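You operate a simulated robot arm through the tools that you are given. There is no shell and no other tool. Be economical: measure what you need, move in short steps, check, and stop when the job is done.

You are at the controls of a simulated two-armed robot. One attempt, no reset.

Task
Book the oldest purple box out and leave it on the green mat.
Fine: scanner on, its knob at OUT, box in the dock, press the scan key once; leave the scanner on.

It is judged by the outcome, as a careful person would: the job done as asked, and still so three seconds after it is handed in. It fails if anything else is knocked over, pushed out of place, dropped, spilled or broken.

Robot
Two 7-joint arms with two-finger parallel grippers on one trunk, on a base that drives. Base frame: it is fixed to the floor where the robot stands at the start and does not move with it; the origin is under the middle of the robot, x ahead of it, y to its left, z up. Units: mm, rad, N and s.
The left shoulder is at the start at [60, 143, 926], the right one opposite. Each reaches about 887 mm from its shoulder. Places, roughly: purple box [750, 1000, 1250]; scan key [700, -300, 900]; scanner knob [700, -200, 900]; scanner switch [700, -100, 900]; top of the green mat [500, -200, 800]; z dock [800, -500, 800]. Payload 1.57 kg a hand.
Tool frame (each hand has its own): the origin (TCP) lies between the finger pads and is the grasp point; the fingertips stand 30 mm ahead of it; z points along the fingers, y is the line along which they close. Largest opening 110 mm; finger width 24, thickness 12; the body of the gripper, 48 by 112 mm, starts 78 mm behind the TCP.
Orientation is that of the tool frame in the base frame, as a unit quaternion [w, x, y, z]. With the fingers straight down and closing along the base's y, the tool's x points along the base's -x, its y along +y and its z along -z.

Tools
- The arms move only by the tool move_arm. It takes "left_increments", "right_increments" or both (then of equal length, played together; a hand with none holds still); each is one flat list of numbers, 7 for each row, row after row: the turn, a rotation vector about the tool's x, y, z in rad, then the shift along the tool's x, y, z in mm, then the opening in per cent of the stroke, from 0 (shut) to 100 (fully open). In form: [wx, wy, wz, tx, ty, tz, claw, wx, wy, wz, tx, ty, tz, claw, ...]. A call has 1 to 10 rows; each row shifts and turns the commanded pose from where the row before left it, along the tool's axes as they then stand. Each row takes 0.2 s and may step no farther than 50 mm and 0.15 rad from the row before; otherwise, or with a gripper value out of range, the whole call is refused. A pose out of reach is approached as far as the arm can. The call stops where the force on the tool passes 40 N (or 10 N more than at its start, if that is more) or the arm is blocked; 0.2 s more then pass. The fingers move at their own pace (about 45 mm/s each) and stop on an object; they squeeze with about 36 N. The grip force told is the motor's: it shows also when the fingers shut on nothing. Time passes only in rows, and 0.2 s behind the last, so rows that do not move let the fingers close. The reply holds the time, the measured pose of the TCP, the force on the tool along the base axes, the opening and the grip force, in the units named above and with some noise, with the torque about the TCP (base axes, N m) and any sound that the robot's microphone picked up, and new pictures: "show" is both (left out), scene, wrist or none (wrist: the cameras of the hands that moved).
- Cameras (640 x 400 px; columns grow to the right, rows downward): "scene" is now at [43.8, -9.7, 1531.3]; the picture's right is [-0.13, -0.99, 0.00], its down [-0.78, 0.10, -0.61] and it looks along [0.61, -0.08, -0.79] (base axes); focal length 263 px, centre (320, 200). "left" rides on the left gripper at [70, -16, -141] in its tool frame; the picture's right is [0.23, 0.97, 0.00], its down [-0.85, 0.20, -0.48] and it looks along [-0.47, 0.11, 0.88] (tool axes); focal length 222 px, centre (320, 200). "right" rides on the right gripper at [70, 16, -141] in its tool frame; the picture's right is [-0.23, 0.97, 0.00], its down [-0.86, -0.20, -0.48] and it looks along [-0.47, -0.11, 0.88] (tool axes); focal length 222 px, centre (320, 200). There is no depth. A picture from a camera that has moved, and an enlarged one, comes with that camera's place and axes in the base frame and with its lens.
- move_column(by): slides the trunk up (or, below 0, down) by that many mm; the arms and the scene camera ride with it, the base frame stays. It gives what a move gives, with no picture.
- drive_base(legs): drives the robot by 1 to 6 legs, each [ahead, left, turn to the left] in mm, mm and rad, along the robot's own axes; the way and the turn of a leg run together, so that a leg with both is an arc; at most 1500 mm and 3.142 rad a leg. The arms and the cameras ride along, it lands a little off, and it stops where it bumps. It gives what a move gives, and a new picture of the scene camera.
- head_to(pan, tilt): turns the head with the scene camera to pan (to the left, within 1.501 rad either way) and tilt (down, from -0.506 to 1.204), counted from straight ahead of the robot. It gives what a move gives, and a new picture of the scene camera.
- zoom(camera, box): a new picture of the part [left, top, right, bottom] of that camera's present view, enlarged. The clock stands still meanwhile.
- job_done(): hands the job in; it is judged then, once.

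Work in short steps. Places have to be worked out from the pictures, the camera data and where the tool is seen: move nearer, look again, correct. Check each grasp and each placing, and mend what went wrong. You have 120 turns and 260 pictures in all, those below and enlarged ones among them. Open the grippers and draw the arms clear of the work before you hand the job in, unless the task says otherwise; then end with one line.

The tools are called after "Emit:" as a command line: name --argument value ..., lists and objects as JSON in quotes. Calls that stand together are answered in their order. move_arm: Moves the arms, as the interface text tells. Its arguments: {"type":"object","properties":{"left_increments":{"type":"array","items":{"type":"number"}},"right_increments":{"type":"array","items":{"type":"number"}},"show":{"type":"string","enum":["both","scene","wrist","none"]}},"required":[]} The other tools are called the same way: move_column (by) slides the trunk up or down; drive_base (legs) drives the base; head_to (pan, tilt) turns the head that bears the scene camera; zoom (camera, box) takes an enlarged picture of a part of a camera's view; job_done () hands the job in.

At the start:

```text
time_s: 0.0
left_position: [458.1, 55.5, 1043.7]
left_ee_rot: [0.0, 0.0, 1.0, -0.001]
left_contact_force: [0.2, -0.1, -0.8]
left_ft_torque: [-0.01, 0.01, 0.02]
left_finger_gap: 109.9
left_finger_force: 0.0
right_position: [325.6, -327.1, 1045.4]
right_ee_rot: [0.002, 0.0, 1.0, 0.0]
right_contact_force: [-0.1, 0.2, -0.5]
right_ft_torque: [-0.01, 0.03, -0.01]
right_finger_gap: 110.0
right_finger_force: 0.0
trunk travel left (down, up): [-525.0, 65.0]
robot x, y, heading: [0.5, -0.3, -0.001]
head pan, tilt: [-0.127, 0.909]
```

scene: 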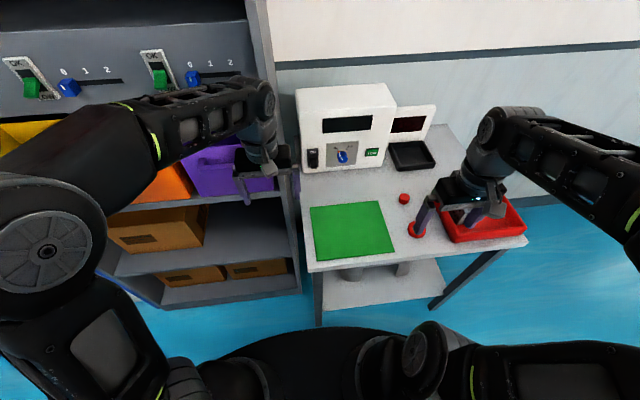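
right: 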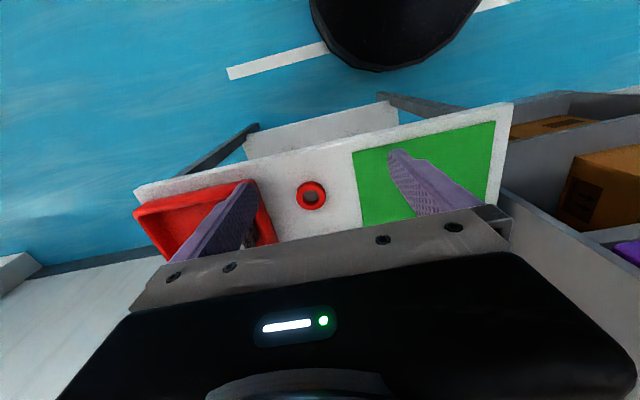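
left: 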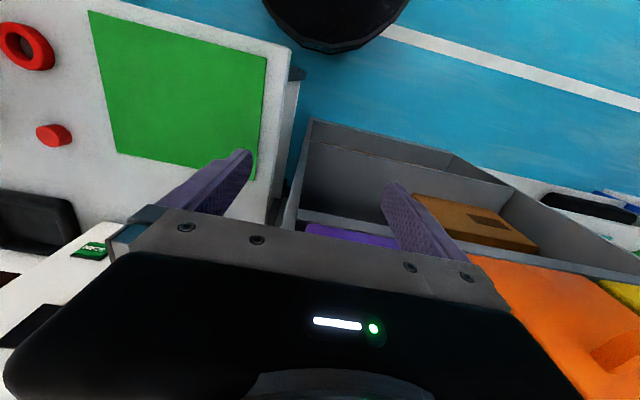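

The scene shows a shelf at the left and a scanner bench ahead. I look left at the shelf, where the purple boxes should be.

Emit:
head_to --pan 0.7 --tilt 0.3

Emit:
zoom --camera "scene" --box '[160, 60, 480, 260]'

```text
time_s: 1.1
left_position: [458.1, 54.9, 1044.8]
left_ee_rot: [0.0, -0.001, 1.0, 0.0]
left_contact_force: [0.5, 0.3, 0.6]
left_ft_torque: [0.03, 0.02, 0.03]
left_finger_gap: 109.6
left_finger_force: 0.0
right_position: [324.7, -328.5, 1046.2]
right_ee_rot: [0.003, 0.0, 1.0, 0.0]
right_contact_force: [-0.2, -0.6, -0.4]
right_ft_torque: [0.03, 0.0, 0.04]
right_finger_gap: 109.9
right_finger_force: 0.1
trunk travel left (down, up): [-525.0, 65.0]
robot x, y, heading: [1.0, 3.8, -0.004]
head pan, tilt: [0.7, 0.3]
camera scene: at [40.9, 59.9, 1584.1], right [0.64, -0.77, 0.0], down [-0.23, -0.19, -0.96], along [0.73, 0.61, -0.3], focal length 263 px, centre (320, 200)
```

scene: 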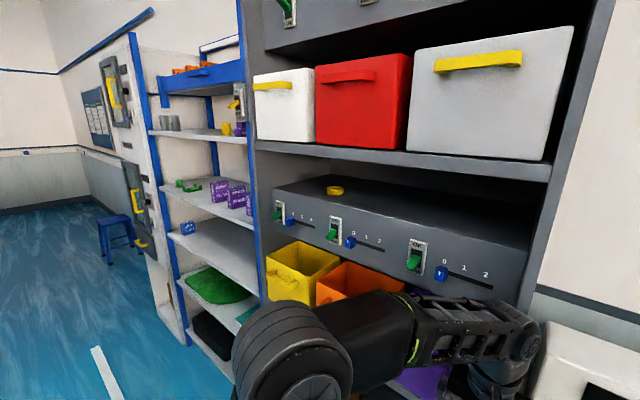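

```text
2.00 times, centred on (320, 160) of scene
camera zoom: at [40.9, 59.9, 1584.1], right [0.64, -0.77, 0.0], down [-0.23, -0.19, -0.96], along [0.73, 0.61, -0.3], focal length 527 px, centre (320, 280)
```

zoom: 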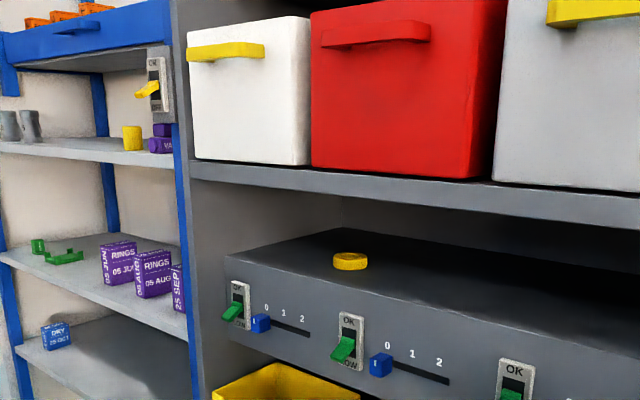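

Several purple dated boxes sit on the blue rack farther left. I back off a little and drive left to read them all.

Emit:
drive_base --legs '[[-150, 0, 0], [0, 900, 0]]'

Emit:
head_to --pan 0.1 --tilt 0.25

Emit:
zoom --camera "scene" --box '[160, 60, 480, 260]'

```text
time_s: 6.9
left_position: [302.6, 948.4, 1043.3]
left_ee_rot: [0.0, -0.001, 1.0, -0.001]
left_contact_force: [-0.2, -0.5, 0.9]
left_ft_torque: [-0.02, 0.0, -0.01]
left_finger_gap: 109.9
left_finger_force: 0.1
right_position: [171.3, 565.4, 1046.9]
right_ee_rot: [0.001, -0.001, 1.0, 0.0]
right_contact_force: [-0.2, 0.3, 0.3]
right_ft_torque: [-0.01, 0.01, 0.0]
right_finger_gap: 109.9
right_finger_force: 0.1
trunk travel left (down, up): [-525.0, 65.0]
robot x, y, heading: [-155.9, 895.7, 0.005]
head pan, tilt: [0.7, 0.3]
camera scene: at [-115.2, 953.8, 1584.2], right [0.65, -0.76, 0.0], down [-0.23, -0.19, -0.96], along [0.73, 0.62, -0.3], focal length 263 px, centre (320, 200)
```

scene: 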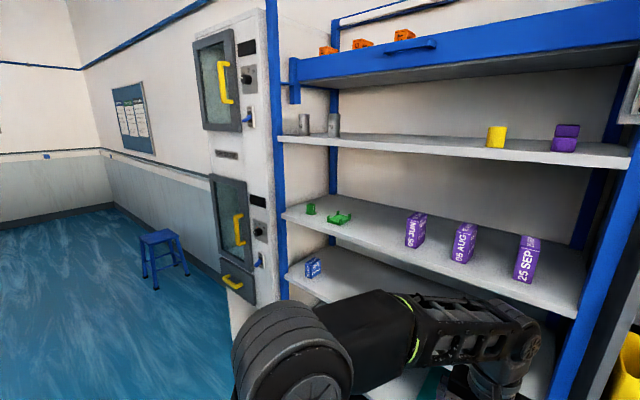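

```text
time_s: 7.9
left_position: [301.2, 948.8, 1044.8]
left_ee_rot: [-0.001, 0.0, 1.0, 0.0]
left_contact_force: [-0.2, 0.5, 0.0]
left_ft_torque: [0.01, 0.0, -0.02]
left_finger_gap: 109.7
left_finger_force: 0.1
right_position: [168.7, 566.2, 1045.8]
right_ee_rot: [0.001, -0.001, 1.0, 0.0]
right_contact_force: [-0.3, -0.1, 0.1]
right_ft_torque: [0.03, 0.01, -0.01]
right_finger_gap: 110.1
right_finger_force: 0.0
trunk travel left (down, up): [-525.0, 65.0]
robot x, y, heading: [-154.9, 893.4, -0.0]
head pan, tilt: [0.099, 0.25]
camera scene: at [-93.6, 902.5, 1588.9], right [0.1, -0.99, 0.0], down [-0.25, -0.03, -0.97], along [0.96, 0.1, -0.25], focal length 263 px, centre (320, 200)
```

scene: 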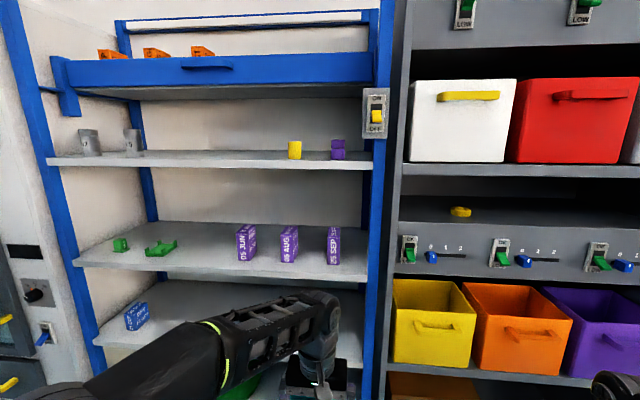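

```text
2.00 times, centred on (320, 160) of scene
camera zoom: at [-93.6, 902.5, 1588.9], right [0.1, -0.99, 0.0], down [-0.25, -0.03, -0.97], along [0.96, 0.1, -0.25], focal length 527 px, centre (320, 280)
```

zoom: 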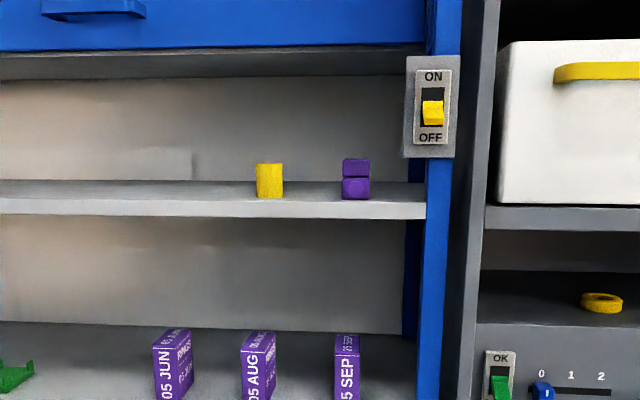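

I zoom in on the labels, including the small purple item on the shelf above.

Emit:
zoom --camera "scene" --box '[225, 215, 353, 275]'

Emit:
zoom --camera "scene" --box '[280, 125, 360, 175]'

Emit:
zoom --camera "scene" --box '[100, 290, 164, 340]'

```text
5.00 times, centred on (289, 245) of scene
camera zoom: at [-93.6, 902.5, 1588.9], right [0.1, -0.99, 0.0], down [-0.25, -0.03, -0.97], along [0.96, 0.1, -0.25], focal length 1317 px, centre (475, -25)
```

zoom: 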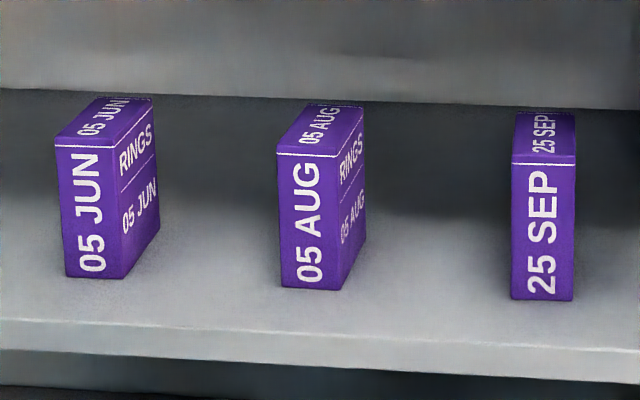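

```text
8.00 times, centred on (320, 150) of scene
camera zoom: at [-93.6, 902.5, 1588.9], right [0.1, -0.99, 0.0], down [-0.25, -0.03, -0.97], along [0.96, 0.1, -0.25], focal length 2107 px, centre (320, 600)
```

zoom: 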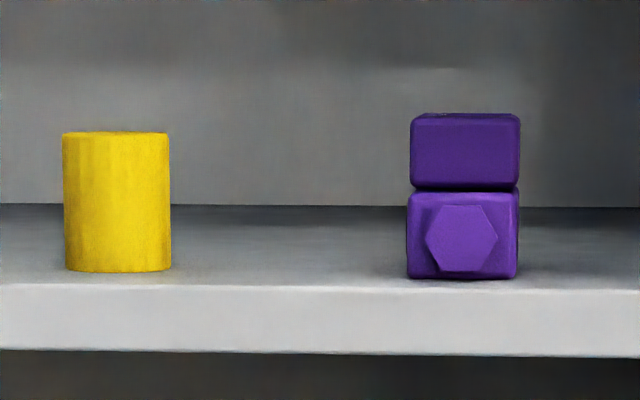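

```text
8.00 times, centred on (132, 315) of scene
camera zoom: at [-93.6, 902.5, 1588.9], right [0.1, -0.99, 0.0], down [-0.25, -0.03, -0.97], along [0.96, 0.1, -0.25], focal length 2107 px, centre (1824, -720)
```

zoom: 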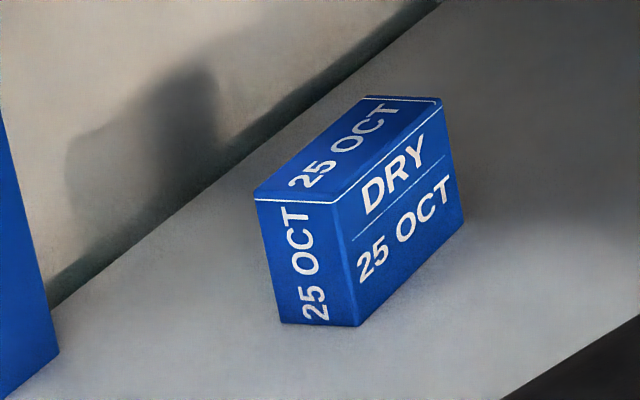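

05 JUN is the oldest purple box; by triangulation it stands about (670, 1214), shelf top z≈1207, about 40x90x85 mm. I pitch the left hand forward and raise it before approaching.

Emit:
move_arm --left_increments '[0, -0.13, 0, 0, 0, 0, 70, 0, -0.13, 0, 0, 0, 0, 70, 0, -0.13, 0, 0, 0, 0, 70, 0, -0.13, 0, 0, 0, 0, 70, 0, -0.13, 0, 0, 0, 0, 70, 0, -0.13, 0, 0, 0, 0, 70, 0, -0.13, 0, 0, 0, 0, 70]' --show "none"

Emit:
move_arm --left_increments '[0, 0, 0, -34.7, 0, -27, 70, 0, 0, 0, -34.7, 0, -27, 70, 0, 0, 0, -34.7, 0, -27, 70, 0, 0, 0, -34.7, 0, -27, 70, 0, 0, 0, -34.7, 0, -27, 70]' --show "both"

```text
time_s: 9.5
left_position: [301.9, 948.1, 1045.7]
left_ee_rot: [0.441, 0.0, 0.898, -0.001]
left_contact_force: [0.3, -0.7, -0.4]
left_ft_torque: [0.03, 0.0, 0.0]
left_finger_gap: 77.0
left_finger_force: 0.0
right_position: [170.3, 565.7, 1046.8]
right_ee_rot: [0.001, 0.0, 1.0, 0.0]
right_contact_force: [0.5, -0.3, -0.4]
right_ft_torque: [0.0, -0.03, -0.03]
right_finger_gap: 109.9
right_finger_force: 0.1
trunk travel left (down, up): [-525.0, 65.0]
robot x, y, heading: [-153.2, 894.1, 0.003]
head pan, tilt: [0.099, 0.25]
```

```text
time_s: 10.7
left_position: [302.5, 950.8, 1266.1]
left_ee_rot: [0.439, 0.0, 0.898, 0.0]
left_contact_force: [0.0, -0.7, 0.7]
left_ft_torque: [-0.01, -0.01, 0.0]
left_finger_gap: 77.0
left_finger_force: 0.0
right_position: [169.4, 565.6, 1045.0]
right_ee_rot: [0.002, -0.001, 1.0, 0.0]
right_contact_force: [-0.5, -0.3, -0.3]
right_ft_torque: [0.01, -0.01, 0.01]
right_finger_gap: 109.8
right_finger_force: 0.1
trunk travel left (down, up): [-525.0, 65.0]
robot x, y, heading: [-153.6, 892.9, 0.0]
head pan, tilt: [0.099, 0.25]
camera scene: at [-93.6, 902.3, 1588.9], right [0.1, -0.99, 0.0], down [-0.25, -0.02, -0.97], along [0.96, 0.1, -0.25], focal length 263 px, centre (320, 200)
camera left: at [147.7, 933.9, 1297.8], right [-0.14, 0.97, -0.18], down [0.15, 0.2, 0.97], along [0.98, 0.11, -0.17], focal length 222 px, centre (320, 200)
```

scene: 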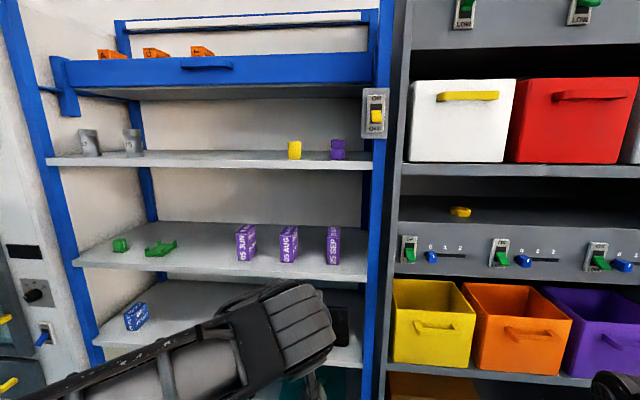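
left: 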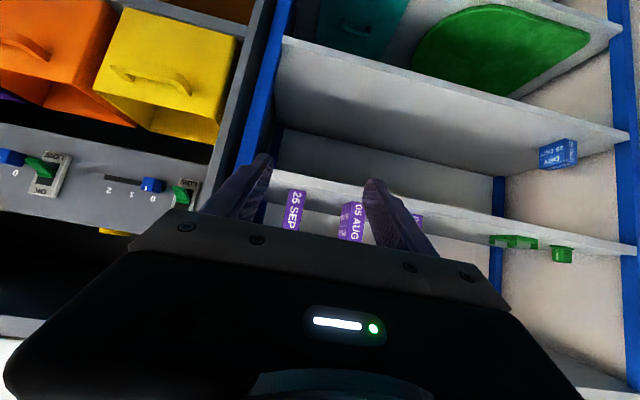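

The arm pose is good. I drive left so the hand lines up with the 05 JUN box, then slightly ahead, and re-measure.

Emit:
drive_base --legs '[[0, 265, 0], [120, 0, 0]]'

Emit:
zoom --camera "left" --box '[160, 100, 480, 300]'

```text
time_s: 13.4
left_position: [424.2, 1211.3, 1265.1]
left_ee_rot: [0.44, 0.0, 0.898, 0.0]
left_contact_force: [1.0, -0.8, 0.1]
left_ft_torque: [-0.03, 0.01, 0.01]
left_finger_gap: 76.8
left_finger_force: 0.0
right_position: [291.7, 827.0, 1045.3]
right_ee_rot: [0.001, 0.0, 1.0, 0.0]
right_contact_force: [0.3, -0.5, 0.3]
right_ft_torque: [-0.01, 0.06, 0.01]
right_finger_gap: 109.9
right_finger_force: 0.0
trunk travel left (down, up): [-525.0, 65.0]
robot x, y, heading: [-40.6, 1156.4, -0.003]
head pan, tilt: [0.099, 0.25]
camera scene: at [29.6, 1164.8, 1588.8], right [0.1, -1.0, 0.0], down [-0.25, -0.02, -0.97], along [0.96, 0.1, -0.25], focal length 263 px, centre (320, 200)
```

scene: 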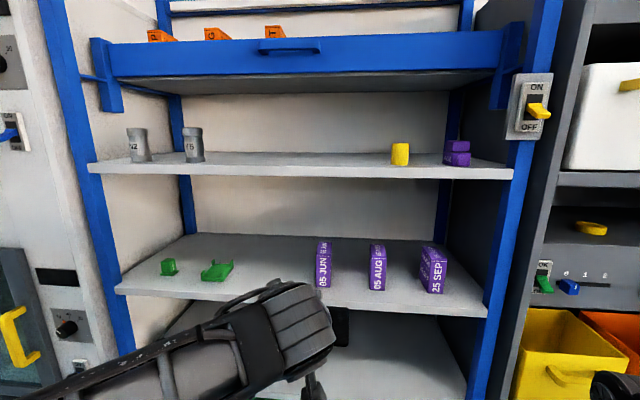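

```text
2.00 times, centred on (320, 200) of left
camera zoom: at [270.8, 1195.7, 1297.0], right [-0.14, 0.97, -0.18], down [0.15, 0.2, 0.97], along [0.98, 0.11, -0.17], focal length 444 px, centre (320, 200)
```

zoom: 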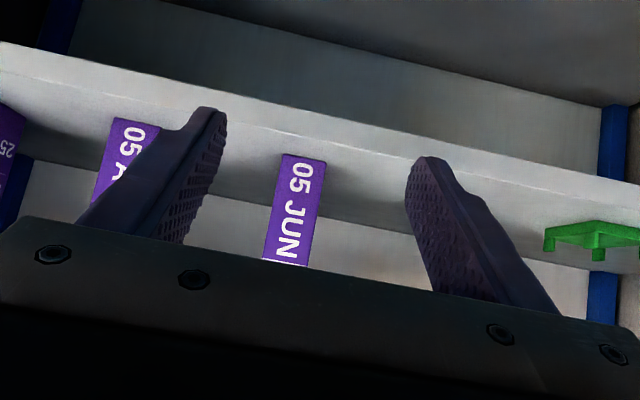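

Both cameras agree: box centre y≈1214, front face x≈625, bottom z≈1205. I drive 120 mm nearer and then creep in with the arm.

Emit:
drive_base --legs '[[120, 0, 0]]'

Emit:
zoom --camera "left" --box '[160, 100, 480, 300]'

```text
time_s: 14.6
left_position: [545.4, 1211.0, 1265.6]
left_ee_rot: [0.439, 0.001, 0.898, -0.001]
left_contact_force: [0.9, -0.3, -0.4]
left_ft_torque: [-0.01, 0.0, 0.02]
left_finger_gap: 77.2
left_finger_force: 0.0
right_position: [411.4, 828.3, 1045.0]
right_ee_rot: [0.001, 0.001, 1.0, 0.0]
right_contact_force: [1.6, 0.1, 0.2]
right_ft_torque: [-0.01, 0.02, 0.03]
right_finger_gap: 110.3
right_finger_force: 0.0
trunk travel left (down, up): [-525.0, 65.0]
robot x, y, heading: [81.4, 1155.8, -0.006]
head pan, tilt: [0.099, 0.25]
camera scene: at [150.2, 1164.6, 1588.8], right [0.1, -1.0, 0.0], down [-0.25, -0.02, -0.97], along [0.96, 0.09, -0.25], focal length 263 px, centre (320, 200)
```

scene: 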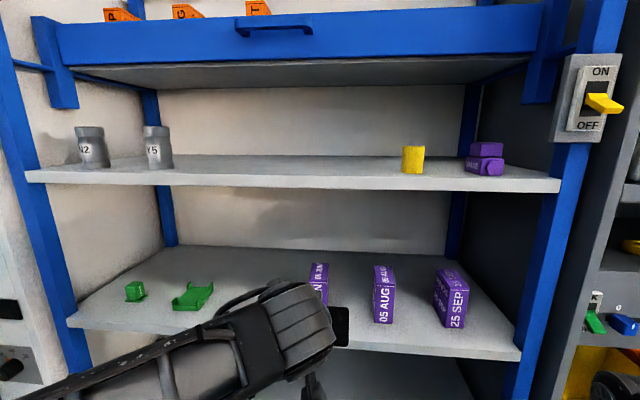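

```text
2.00 times, centred on (320, 200) of left
camera zoom: at [391.5, 1195.3, 1297.0], right [-0.14, 0.97, -0.18], down [0.15, 0.2, 0.97], along [0.98, 0.11, -0.17], focal length 444 px, centre (320, 200)
```

zoom: 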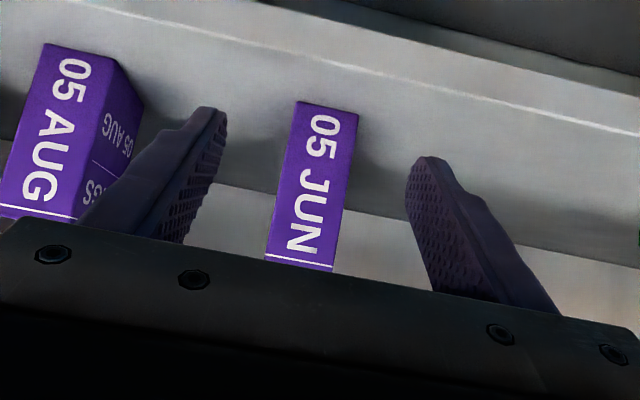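

Refined: box front x≈622, y centre≈1215. The fingers straddle it, so I advance 120 mm and lower 13 mm.

Emit:
move_arm --left_increments '[0, 0, 0, -15.9, 1, 25.7, 70, 0, 0, 0, -15.9, 1, 25.7, 70, 0, 0, 0, -15.9, 1, 25.7, 70, 0, 0, 0, -15.9, 1, 25.7, 70]' --show "both"

```text
time_s: 15.6
left_position: [665.9, 1215.7, 1250.9]
left_ee_rot: [0.44, 0.0, 0.898, 0.0]
left_contact_force: [0.0, -0.4, -0.9]
left_ft_torque: [0.02, -0.04, -0.03]
left_finger_gap: 76.6
left_finger_force: 0.1
right_position: [410.4, 827.7, 1046.0]
right_ee_rot: [0.001, 0.0, 1.0, -0.001]
right_contact_force: [0.0, -0.4, -0.4]
right_ft_torque: [-0.02, 0.02, 0.0]
right_finger_gap: 109.7
right_finger_force: 0.1
trunk travel left (down, up): [-525.0, 65.0]
robot x, y, heading: [84.0, 1157.3, -0.001]
head pan, tilt: [0.099, 0.25]
camera scene: at [148.8, 1164.4, 1588.9], right [0.1, -1.0, 0.0], down [-0.25, -0.02, -0.97], along [0.96, 0.09, -0.25], focal length 263 px, centre (320, 200)
camera left: at [511.5, 1199.2, 1282.4], right [-0.14, 0.97, -0.18], down [0.15, 0.2, 0.97], along [0.98, 0.11, -0.17], focal length 222 px, centre (320, 200)
```

scene: 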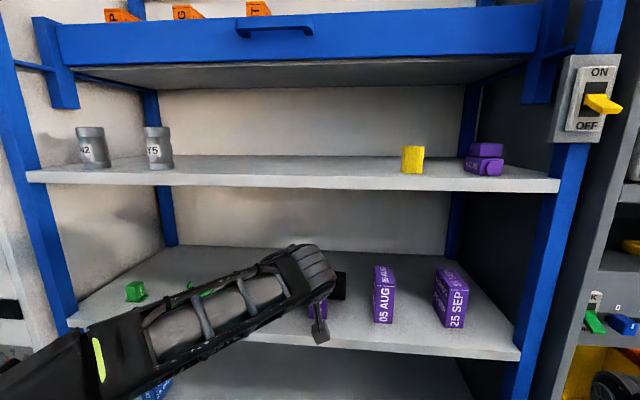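
left: 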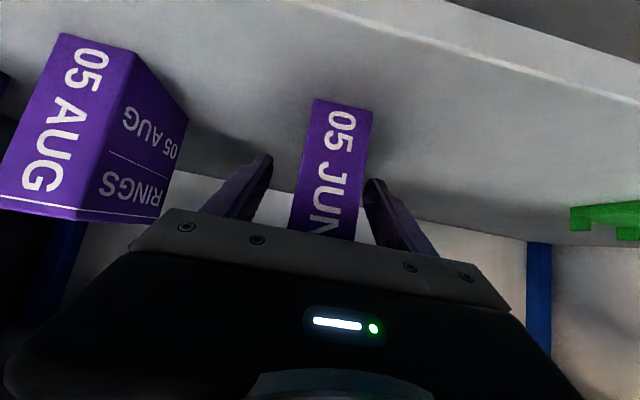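

The box sits between the fingers with no contact. I close the grip.

Emit:
move_arm --left_increments '[0, 0, 0, 0, 0, 0, 20, 0, 0, 0, 0, 0, 0, 20, 0, 0, 0, 0, 0, 0, 20, 0, 0, 0, 0, 0, 0, 20]' --show "wrist"

```text
time_s: 16.6
left_position: [664.3, 1216.3, 1250.8]
left_ee_rot: [0.44, 0.001, 0.898, 0.0]
left_contact_force: [-1.2, 1.0, 0.0]
left_ft_torque: [0.01, -0.03, 0.01]
left_finger_gap: 37.6
left_finger_force: 28.7
right_position: [410.6, 828.3, 1045.5]
right_ee_rot: [0.001, 0.0, 1.0, 0.0]
right_contact_force: [-0.3, 0.5, 0.6]
right_ft_torque: [0.01, 0.01, -0.02]
right_finger_gap: 110.2
right_finger_force: 0.0
trunk travel left (down, up): [-525.0, 65.0]
robot x, y, heading: [87.6, 1157.4, 0.002]
head pan, tilt: [0.099, 0.25]
camera left: at [510.6, 1199.4, 1282.8], right [-0.14, 0.97, -0.18], down [0.15, 0.2, 0.97], along [0.98, 0.11, -0.17], focal length 222 px, centre (320, 200)
```

left: 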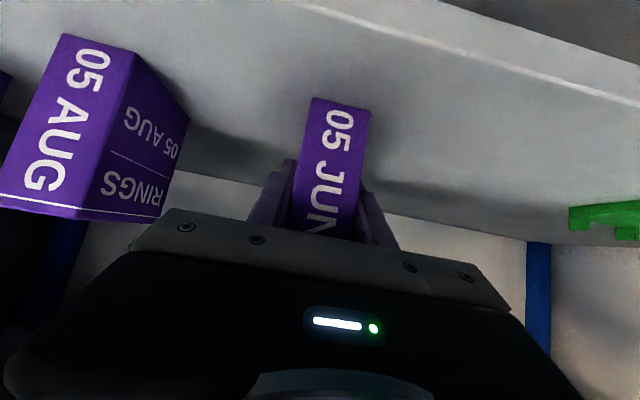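

Gripped at 37.6 mm. I lift 40 mm and draw back out of the rack.

Emit:
move_arm --left_increments '[0, 0, 0, -15.8, 0, -12.3, 20, 0, 0, 0, -15.8, 0, -12.3, 20, 0, 0, 0, 24.6, 0, -31.6, 20, 0, 0, 0, 24.6, 0, -31.6, 20, 0, 0, 0, 24.6, 0, -31.6, 20]' --show "wrist"

Emit:
drive_base --legs '[[-240, 0, 0], [0, -1500, 0]]'

Emit:
head_to --pan 0.0 --tilt 0.6

```text
time_s: 17.8
left_position: [538.4, 1216.3, 1292.0]
left_ee_rot: [0.439, 0.001, 0.898, -0.001]
left_contact_force: [0.3, 0.5, -1.1]
left_ft_torque: [0.01, 0.0, -0.01]
left_finger_gap: 37.7
left_finger_force: 36.2
right_position: [409.2, 828.3, 1046.4]
right_ee_rot: [0.001, 0.001, 1.0, 0.0]
right_contact_force: [-1.1, -0.1, -0.2]
right_ft_torque: [-0.04, -0.03, 0.02]
right_finger_gap: 110.2
right_finger_force: 0.1
trunk travel left (down, up): [-525.0, 65.0]
robot x, y, heading: [87.3, 1151.2, -0.001]
head pan, tilt: [0.099, 0.25]
camera left: at [384.5, 1200.5, 1323.2], right [-0.14, 0.97, -0.18], down [0.15, 0.2, 0.97], along [0.98, 0.11, -0.17], focal length 222 px, centre (320, 200)
```

left: 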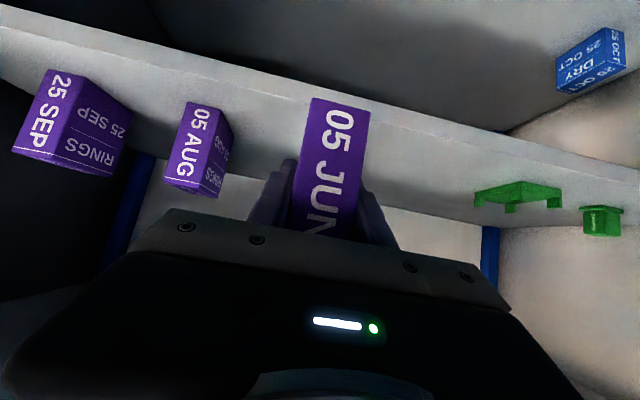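

```text
time_s: 26.8
left_position: [304.4, -321.0, 1291.8]
left_ee_rot: [0.44, -0.006, 0.898, 0.003]
left_contact_force: [0.1, 0.1, -1.3]
left_ft_torque: [0.01, 0.02, 0.03]
left_finger_gap: 37.7
left_finger_force: 36.1
right_position: [181.0, -711.1, 1046.4]
right_ee_rot: [0.0, -0.007, 1.0, 0.001]
right_contact_force: [0.3, -0.6, 0.5]
right_ft_torque: [0.01, 0.04, 0.02]
right_finger_gap: 110.0
right_finger_force: 0.0
trunk travel left (down, up): [-525.0, 65.0]
robot x, y, heading: [-152.4, -389.9, 0.016]
head pan, tilt: [0.099, 0.25]
camera scene: at [-87.1, -378.3, 1588.9], right [0.11, -0.99, 0.0], down [-0.25, -0.03, -0.97], along [0.96, 0.11, -0.25], focal length 263 px, centre (320, 200)
```

scene: 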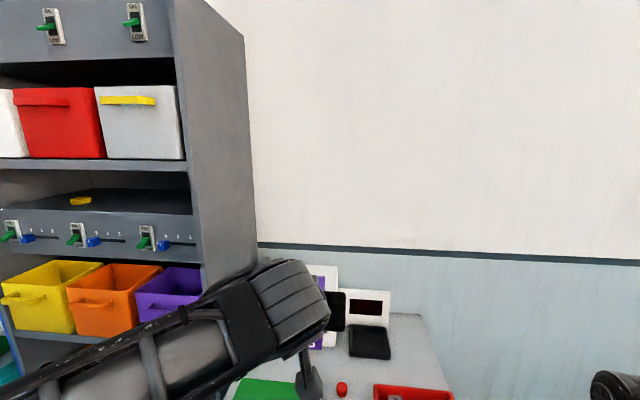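

```text
time_s: 27.7
left_position: [304.0, -320.4, 1291.0]
left_ee_rot: [0.44, -0.006, 0.898, 0.004]
left_contact_force: [-0.4, 0.6, -1.8]
left_ft_torque: [0.0, 0.05, -0.02]
left_finger_gap: 37.6
left_finger_force: 36.2
right_position: [180.8, -711.4, 1044.8]
right_ee_rot: [0.0, -0.006, 1.0, 0.0]
right_contact_force: [-0.2, -0.3, -0.3]
right_ft_torque: [-0.01, 0.01, -0.01]
right_finger_gap: 109.8
right_finger_force: 0.1
trunk travel left (down, up): [-525.0, 65.0]
robot x, y, heading: [-148.7, -386.8, 0.01]
head pan, tilt: [0.0, 0.6]
camera scene: at [-91.5, -387.3, 1556.8], right [0.01, -1.0, 0.0], down [-0.56, -0.01, -0.83], along [0.83, 0.01, -0.56], focal length 263 px, centre (320, 200)
```

scene: 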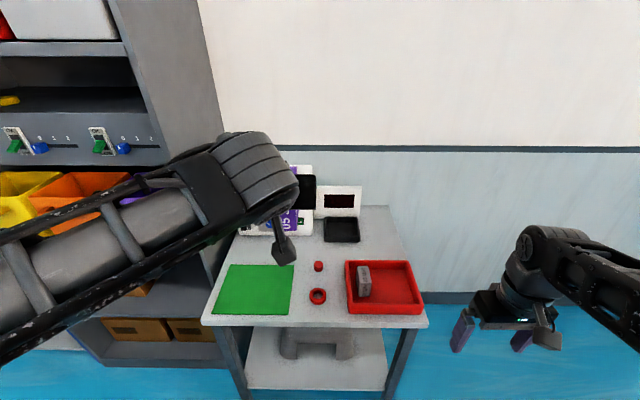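

The box is held safely. I drive back left so the right arm faces the scanner panel and the left hand is out of the camera's way.

Emit:
drive_base --legs '[[0, 390, 0], [90, 0, -0.012]]'

Emit:
head_to --pan -0.25 --tilt 0.75

Emit:
zoom --camera "scene" --box '[240, 80, 480, 230]'

```text
time_s: 30.8
left_position: [390.2, 63.7, 1289.6]
left_ee_rot: [0.439, -0.005, 0.898, 0.002]
left_contact_force: [0.2, -1.0, -2.1]
left_ft_torque: [-0.02, 0.03, -0.01]
left_finger_gap: 37.9
left_finger_force: 35.7
right_position: [264.7, -325.8, 1046.1]
right_ee_rot: [0.001, -0.006, 1.0, 0.0]
right_contact_force: [1.3, -0.7, 0.3]
right_ft_torque: [0.03, 0.0, 0.02]
right_finger_gap: 109.8
right_finger_force: 0.0
trunk travel left (down, up): [-525.0, 65.0]
robot x, y, heading: [-65.8, -3.2, 0.011]
head pan, tilt: [0.0, 0.6]
camera scene: at [-5.7, -1.8, 1556.6], right [0.01, -1.0, 0.0], down [-0.57, -0.01, -0.82], along [0.82, 0.01, -0.57], focal length 263 px, centre (320, 200)
```

scene: 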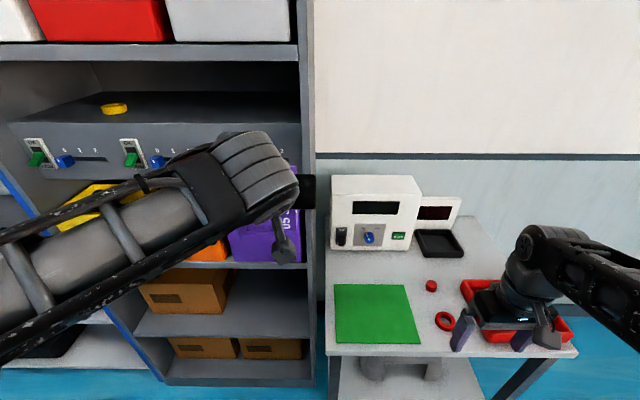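

```text
time_s: 31.6
left_position: [387.7, 63.7, 1291.6]
left_ee_rot: [0.439, -0.004, 0.899, 0.002]
left_contact_force: [-0.4, 0.7, -1.9]
left_ft_torque: [-0.01, 0.02, 0.01]
left_finger_gap: 37.4
left_finger_force: 35.9
right_position: [263.5, -325.8, 1045.9]
right_ee_rot: [0.0, -0.005, 1.0, 0.0]
right_contact_force: [0.2, 0.8, -0.4]
right_ft_torque: [-0.01, 0.0, 0.03]
right_finger_gap: 109.9
right_finger_force: 0.1
trunk travel left (down, up): [-525.0, 65.0]
robot x, y, heading: [-65.1, -2.3, 0.009]
head pan, tilt: [-0.25, 0.75]
camera scene: at [-15.4, -22.2, 1543.8], right [-0.24, -0.97, 0.0], down [-0.66, 0.16, -0.73], along [0.71, -0.17, -0.68], focal length 263 px, centre (320, 200)
```

scene: 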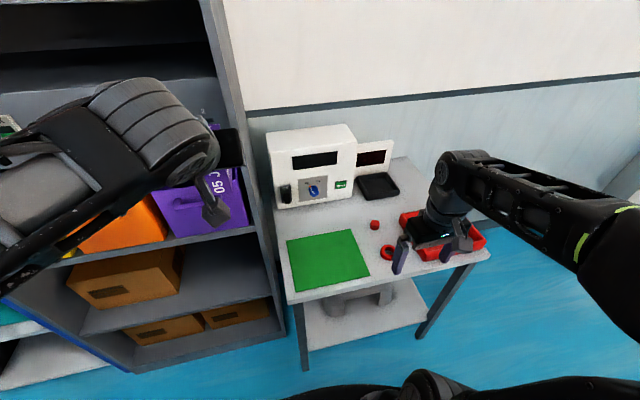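

```text
2.67 times, centred on (360, 155) of scene
camera zoom: at [-15.4, -22.2, 1543.8], right [-0.24, -0.97, 0.0], down [-0.66, 0.16, -0.73], along [0.71, -0.17, -0.68], focal length 702 px, centre (213, 320)
```

zoom: 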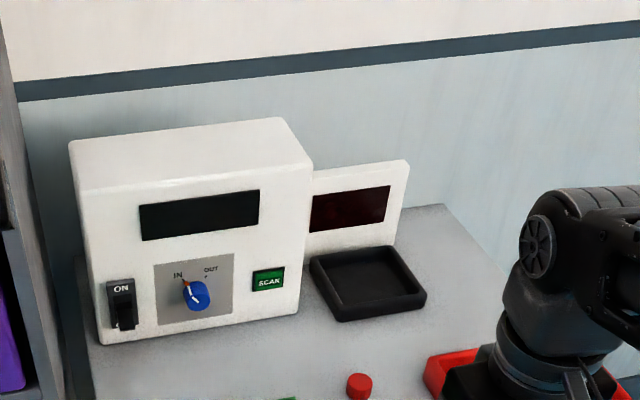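

The panel has an ON switch, an IN/OUT knob (at IN), a green SCAN key, and the black dock. I zoom in for details.

Emit:
zoom --camera "scene" --box '[268, 165, 364, 225]'

Emit:
zoom --camera "scene" --box '[330, 130, 426, 190]'

```text
6.67 times, centred on (316, 195) of scene
camera zoom: at [-15.4, -22.2, 1543.8], right [-0.24, -0.97, 0.0], down [-0.66, 0.16, -0.73], along [0.71, -0.17, -0.68], focal length 1756 px, centre (347, 233)
```

zoom: 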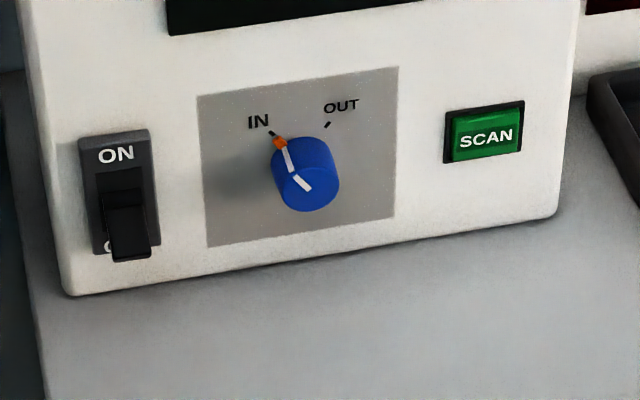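

```text
6.67 times, centred on (378, 160) of scene
camera zoom: at [-15.4, -22.2, 1543.8], right [-0.24, -0.97, 0.0], down [-0.66, 0.16, -0.73], along [0.71, -0.17, -0.68], focal length 1756 px, centre (-67, 467)
```

zoom: 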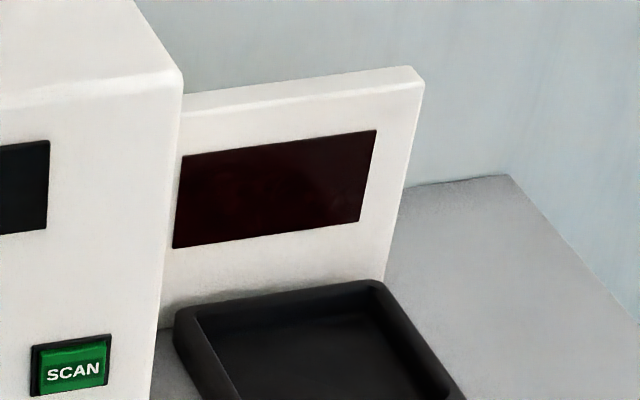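

Estimates with face x≈745: switch lever tip (720,-76,861), knob (725,-180,884), SCAN key (745,-293,877). I pitch the right hand to point forward, then roll it so the camera is at its side.

Emit:
move_arm --right_increments '[0, -0.145, 0, 0, 0, 0, 100, 0, -0.145, 0, 0, 0, 0, 100, 0, -0.145, 0, 0, 0, 0, 100, 0, -0.145, 0, 0, 0, 0, 100, 0, -0.145, 0, 0, 0, 0, 100, 0, -0.145, 0, 0, 0, 0, 100, 0, -0.145, 0, 0, 0, 0, 100, 0, -0.145, 0, 0, 0, 0, 100, 0, -0.145, 0, 0, 0, 0, 100, 0, -0.145, 0, 0, 0, 0, 100]' --show "none"

Emit:
move_arm --right_increments '[0, 0, 0.145, 0, 0, 0, 50, 0, 0, 0.145, 0, 0, 0, 50, 0, 0, 0.145, 0, 0, 0, 50, 0, 0, 0.145, 0, 0, 0, 50, 0, 0, 0.145, 0, 0, 0, 50, 0, 0, 0.145, 0, 0, 0, 50, 0, 0, 0.145, 0, 0, 0, 50, 0, 0, 0.145, 0, 0, 0, 50, 0, 0, 0.145, 0, 0, 0, 50, 0, 0, 0.145, 0, 0, 0, 50]' --show "both"

```text
time_s: 33.8
left_position: [388.7, 63.4, 1290.6]
left_ee_rot: [0.439, -0.005, 0.899, 0.003]
left_contact_force: [0.1, 0.1, -1.4]
left_ft_torque: [0.02, -0.01, -0.01]
left_finger_gap: 37.4
left_finger_force: 36.0
right_position: [317.5, -428.0, 1121.3]
right_ee_rot: [0.665, -0.005, 0.747, 0.005]
right_contact_force: [0.2, -0.7, 0.2]
right_ft_torque: [-0.02, 0.03, 0.01]
right_finger_gap: 109.9
right_finger_force: 0.1
right hand out of reach, approached as far as the arm can: row 5, 6, 7, 8, 9, 10
trunk travel left (down, up): [-525.0, 65.0]
robot x, y, heading: [-64.6, -4.3, 0.011]
head pan, tilt: [-0.25, 0.75]
```

```text
time_s: 36.0
left_position: [388.3, 63.2, 1291.7]
left_ee_rot: [0.439, -0.005, 0.898, 0.003]
left_contact_force: [0.9, 0.0, -1.6]
left_ft_torque: [0.02, 0.01, 0.01]
left_finger_gap: 37.7
left_finger_force: 35.7
right_position: [317.6, -426.6, 1122.4]
right_ee_rot: [0.493, 0.493, 0.562, 0.445]
right_contact_force: [0.1, 0.2, -0.2]
right_ft_torque: [0.02, -0.03, 0.02]
right_finger_gap: 55.4
right_finger_force: 0.2
trunk travel left (down, up): [-525.0, 65.0]
robot x, y, heading: [-65.4, 0.2, 0.004]
head pan, tilt: [-0.25, 0.75]
camera scene: at [-15.5, -22.3, 1543.8], right [-0.24, -0.97, 0.0], down [-0.66, 0.16, -0.73], along [0.71, -0.17, -0.68], focal length 263 px, centre (320, 200)
camera right: at [177.9, -358.0, 1147.2], right [0.12, -0.11, 0.99], down [-0.47, -0.88, -0.04], along [0.87, -0.46, -0.16], focal length 222 px, centre (320, 200)
```

scene: 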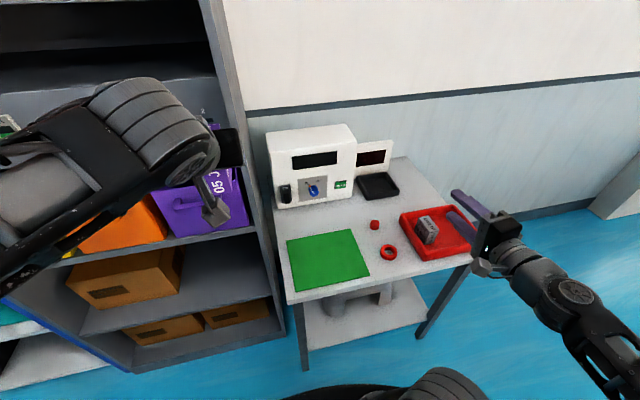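
right: 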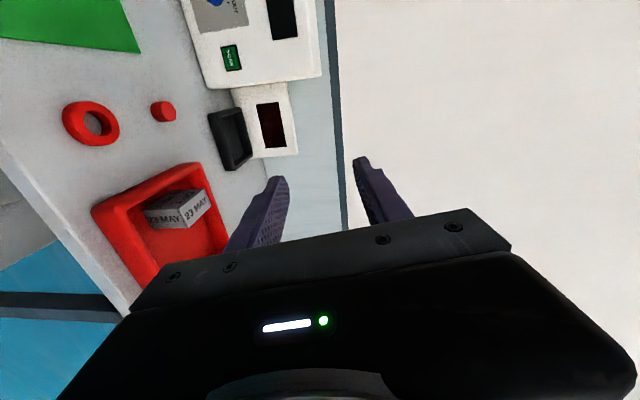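

Roll achieved. I move the right hand to about 145 mm in front of the panel for a close look.

Emit:
move_arm --right_increments '[0, 0, 0, 28.7, -14.2, 34, 50, 0, 0, 0, 28.7, -14.2, 34, 50, 0, 0, 0, 28.7, -14.2, 34, 50, 0, 0, 0, 28.7, -14.2, 34, 50, 0, 0, 0, 28.7, -14.2, 34, 50, 0, 0, 0, 28.7, -14.2, 34, 50, 0, 0, 0, 28.7, -14.2, 34, 50, 0, 0, 0, 28.7, -14.2, 34, 50, 0, 0, 0, 28.7, -14.2, 34, 50]' --show "both"

```text
time_s: 38.0
left_position: [388.2, 63.8, 1289.3]
left_ee_rot: [0.44, -0.006, 0.898, 0.003]
left_contact_force: [0.0, 0.2, -1.3]
left_ft_torque: [-0.02, -0.02, -0.03]
left_finger_gap: 37.7
left_finger_force: 36.2
right_position: [613.3, -206.5, 935.2]
right_ee_rot: [0.495, 0.493, 0.563, 0.442]
right_contact_force: [0.5, 0.3, -0.1]
right_ft_torque: [0.04, 0.01, -0.01]
right_finger_gap: 55.2
right_finger_force: 0.1
right hand out of reach, approached as far as the arm can: row 1, 2
trunk travel left (down, up): [-525.0, 65.0]
robot x, y, heading: [-67.3, -4.8, 0.011]
head pan, tilt: [-0.25, 0.75]
camera scene: at [-14.5, -21.9, 1543.8], right [-0.24, -0.97, 0.0], down [-0.66, 0.16, -0.73], along [0.71, -0.17, -0.68], focal length 263 px, centre (320, 200)
camera right: at [474.0, -137.0, 959.4], right [0.12, -0.11, 0.99], down [-0.48, -0.88, -0.04], along [0.87, -0.47, -0.15], focal length 222 px, centre (320, 200)
```

scene: 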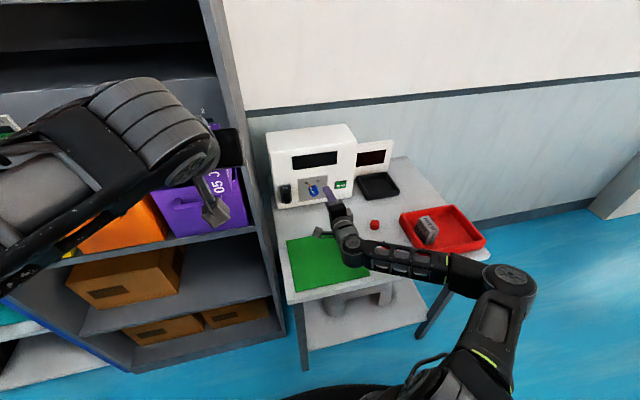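
right: 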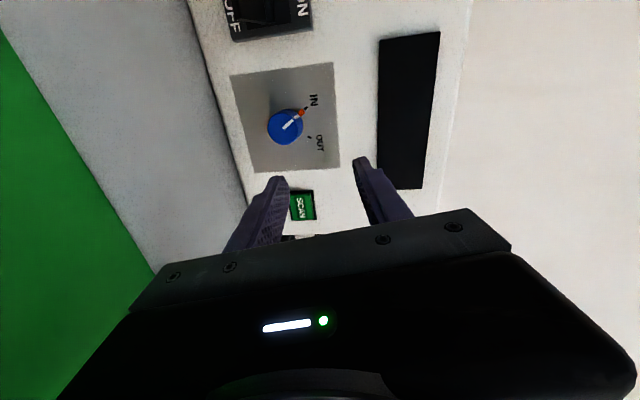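

Triangulation gives knob tip (724,-179,885), SCAN key (733,-288,888). I zoom the wrist view to see the knob and switch shape.

Emit:
zoom --camera "right" --box '[200, 0, 360, 100]'

Emit:
zoom --camera "right" --box '[220, 70, 348, 150]'

```text
4.00 times, centred on (280, 50) of right
camera zoom: at [474.0, -137.0, 959.4], right [0.12, -0.11, 0.99], down [-0.48, -0.88, -0.04], along [0.87, -0.47, -0.15], focal length 888 px, centre (480, 800)
```

zoom: 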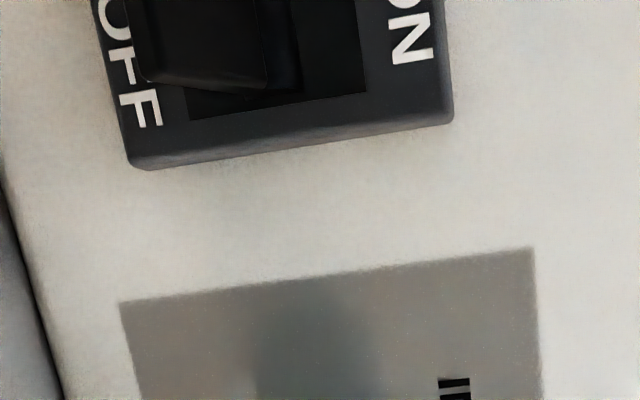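

```text
5.00 times, centred on (284, 110) of right
camera zoom: at [474.0, -137.0, 959.4], right [0.12, -0.11, 0.99], down [-0.48, -0.88, -0.04], along [0.87, -0.47, -0.15], focal length 1111 px, centre (500, 650)
```

zoom: 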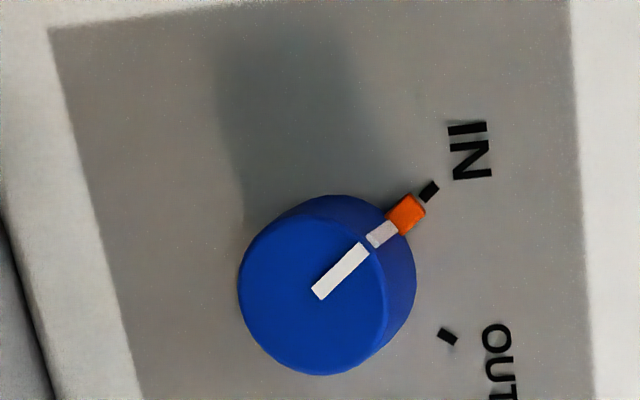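

The wrist camera sees the knob at IN with the OUT tick about 75° clockwise. I shift left and back a bit to see the switch lever.

Emit:
move_arm --right_increments '[0, 0, 0, 35, -4, -10, 0, 0, 0, 0, 35, -4, -14, 0, 0, 0, 0, 35, -4, -14, 0, 0, 0, 0, 35, -4, -10, 0]' --show "both"

Emit:
zoom --camera "right" --box '[200, 60, 360, 160]'

```text
time_s: 39.0
left_position: [388.1, 63.3, 1291.2]
left_ee_rot: [0.44, -0.005, 0.898, 0.003]
left_contact_force: [-0.4, -0.5, -1.2]
left_ft_torque: [0.0, 0.01, 0.0]
left_finger_gap: 37.7
left_finger_force: 36.0
right_position: [551.8, -89.0, 914.6]
right_ee_rot: [0.494, 0.493, 0.562, 0.444]
right_contact_force: [0.6, -0.8, -0.9]
right_ft_torque: [-0.01, 0.0, 0.02]
right_finger_gap: 0.0
right_finger_force: 18.4
right hand out of reach, approached as far as the arm can: row 4
trunk travel left (down, up): [-525.0, 65.0]
robot x, y, heading: [-67.0, -0.9, 0.014]
head pan, tilt: [-0.25, 0.75]
camera scene: at [-15.9, -22.8, 1543.8], right [-0.24, -0.97, 0.0], down [-0.66, 0.16, -0.73], along [0.71, -0.17, -0.68], focal length 263 px, centre (320, 200)
camera right: at [412.1, -19.9, 938.8], right [0.12, -0.11, 0.99], down [-0.48, -0.88, -0.04], along [0.87, -0.46, -0.16], focal length 222 px, centre (320, 200)
```

scene: 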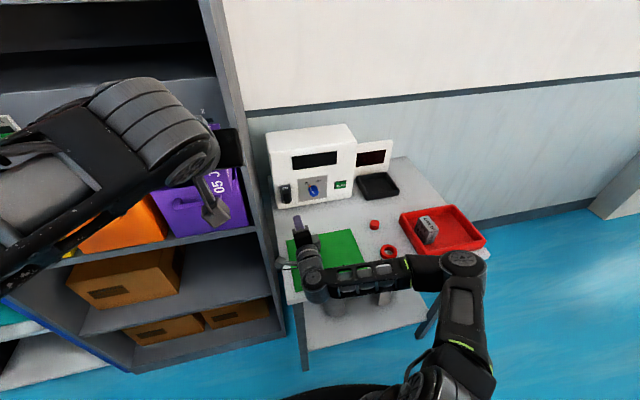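
right: 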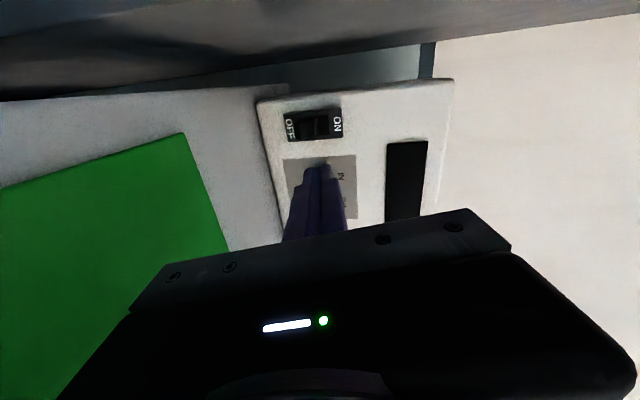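

```text
4.00 times, centred on (280, 110) of right
camera zoom: at [412.1, -19.9, 938.8], right [0.12, -0.11, 0.99], down [-0.48, -0.88, -0.04], along [0.87, -0.46, -0.16], focal length 888 px, centre (480, 560)
```

zoom: 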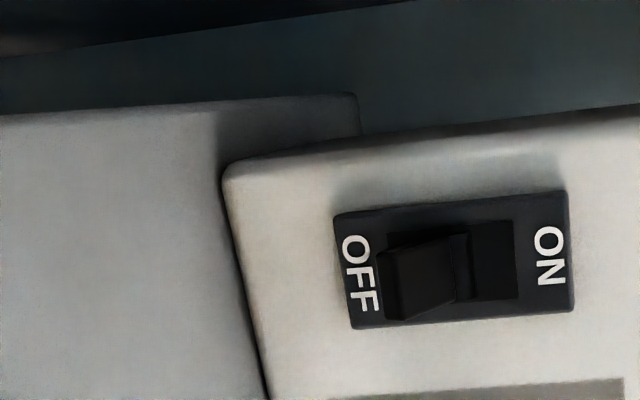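

Lever end triangulates to (710,-75,869); table top is about z 808. I pitch the right hand 0.5 rad further down for table clearance before going under the lever.

Emit:
move_arm --right_increments '[0.125, 0, 0, 0, 0, 0, 0, 0.125, 0, 0, 0, 0, 0, 0, 0.125, 0, 0, 0, 0, 0, 0, 0.125, 0, 0, 0, 0, 0, 0]' --show "wrist"

```text
time_s: 40.0
left_position: [388.3, 64.2, 1291.2]
left_ee_rot: [0.439, -0.004, 0.898, 0.002]
left_contact_force: [0.1, -0.1, -0.8]
left_ft_torque: [0.03, 0.0, 0.02]
left_finger_gap: 37.6
left_finger_force: 35.7
right_position: [546.1, -111.0, 911.3]
right_ee_rot: [0.356, 0.598, 0.656, 0.292]
right_contact_force: [0.1, -0.6, 0.4]
right_ft_torque: [0.01, 0.02, -0.01]
right_finger_gap: 0.0
right_finger_force: 21.4
right hand out of reach, approached as far as the arm can: row 2, 3, 4
trunk travel left (down, up): [-525.0, 65.0]
robot x, y, heading: [-64.9, -4.8, 0.011]
head pan, tilt: [-0.25, 0.75]
camera right: at [439.7, -33.5, 998.3], right [0.57, -0.12, 0.81], down [-0.48, -0.85, 0.21], along [0.67, -0.51, -0.54], focal length 222 px, centre (320, 200)
```

right: 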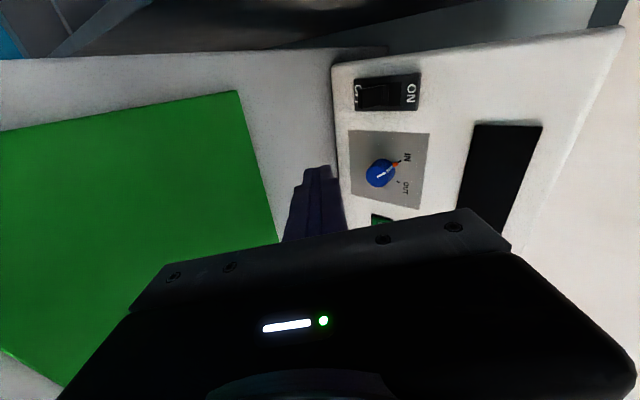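

The arm is near a joint limit leftwards, so I shift the hand right and drive the base left by 120 mm.

Emit:
move_arm --right_increments '[0, 0, 0, -40, 0, 0, 0, 0, 0, 0, -40, 0, 0, 0, 0, 0, 0, -40, 0, 0, 0]' --show "none"

Emit:
drive_base --legs '[[0, 120, -0.011]]'

```text
time_s: 40.8
left_position: [388.6, 63.8, 1291.4]
left_ee_rot: [0.44, -0.004, 0.898, 0.002]
left_contact_force: [0.2, 0.3, -1.0]
left_ft_torque: [0.02, -0.02, 0.01]
left_finger_gap: 37.6
left_finger_force: 36.1
right_position: [551.1, -230.0, 924.8]
right_ee_rot: [0.357, 0.6, 0.655, 0.291]
right_contact_force: [0.4, 0.3, -0.7]
right_ft_torque: [-0.02, -0.01, 0.03]
right_finger_gap: 0.1
right_finger_force: 20.8
trunk travel left (down, up): [-525.0, 65.0]
robot x, y, heading: [-64.8, 0.3, 0.011]
head pan, tilt: [-0.25, 0.75]
```

```text
time_s: 42.0
left_position: [389.4, 182.3, 1291.3]
left_ee_rot: [0.439, 0.001, 0.898, -0.001]
left_contact_force: [0.3, 0.2, -2.0]
left_ft_torque: [-0.03, 0.01, -0.05]
left_finger_gap: 37.9
left_finger_force: 36.2
right_position: [547.8, -114.2, 924.5]
right_ee_rot: [0.36, 0.604, 0.65, 0.288]
right_contact_force: [0.5, 0.1, -0.6]
right_ft_torque: [-0.01, 0.0, -0.03]
right_finger_gap: 0.0
right_finger_force: 20.4
trunk travel left (down, up): [-525.0, 65.0]
robot x, y, heading: [-68.1, 119.1, -0.007]
head pan, tilt: [-0.25, 0.75]
camera scene: at [-16.1, 102.0, 1543.8], right [-0.25, -0.97, 0.0], down [-0.66, 0.17, -0.73], along [0.71, -0.18, -0.68], focal length 263 px, centre (320, 200)
```

scene: 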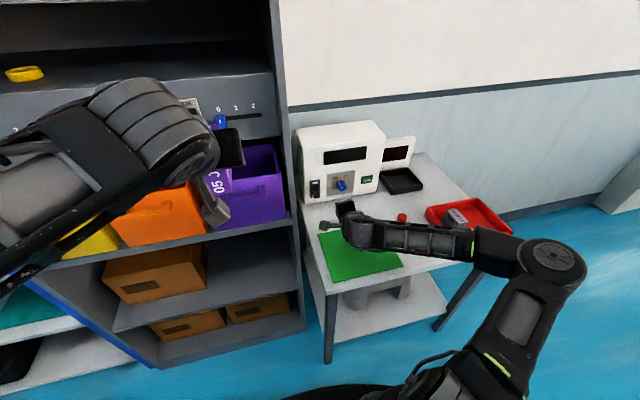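

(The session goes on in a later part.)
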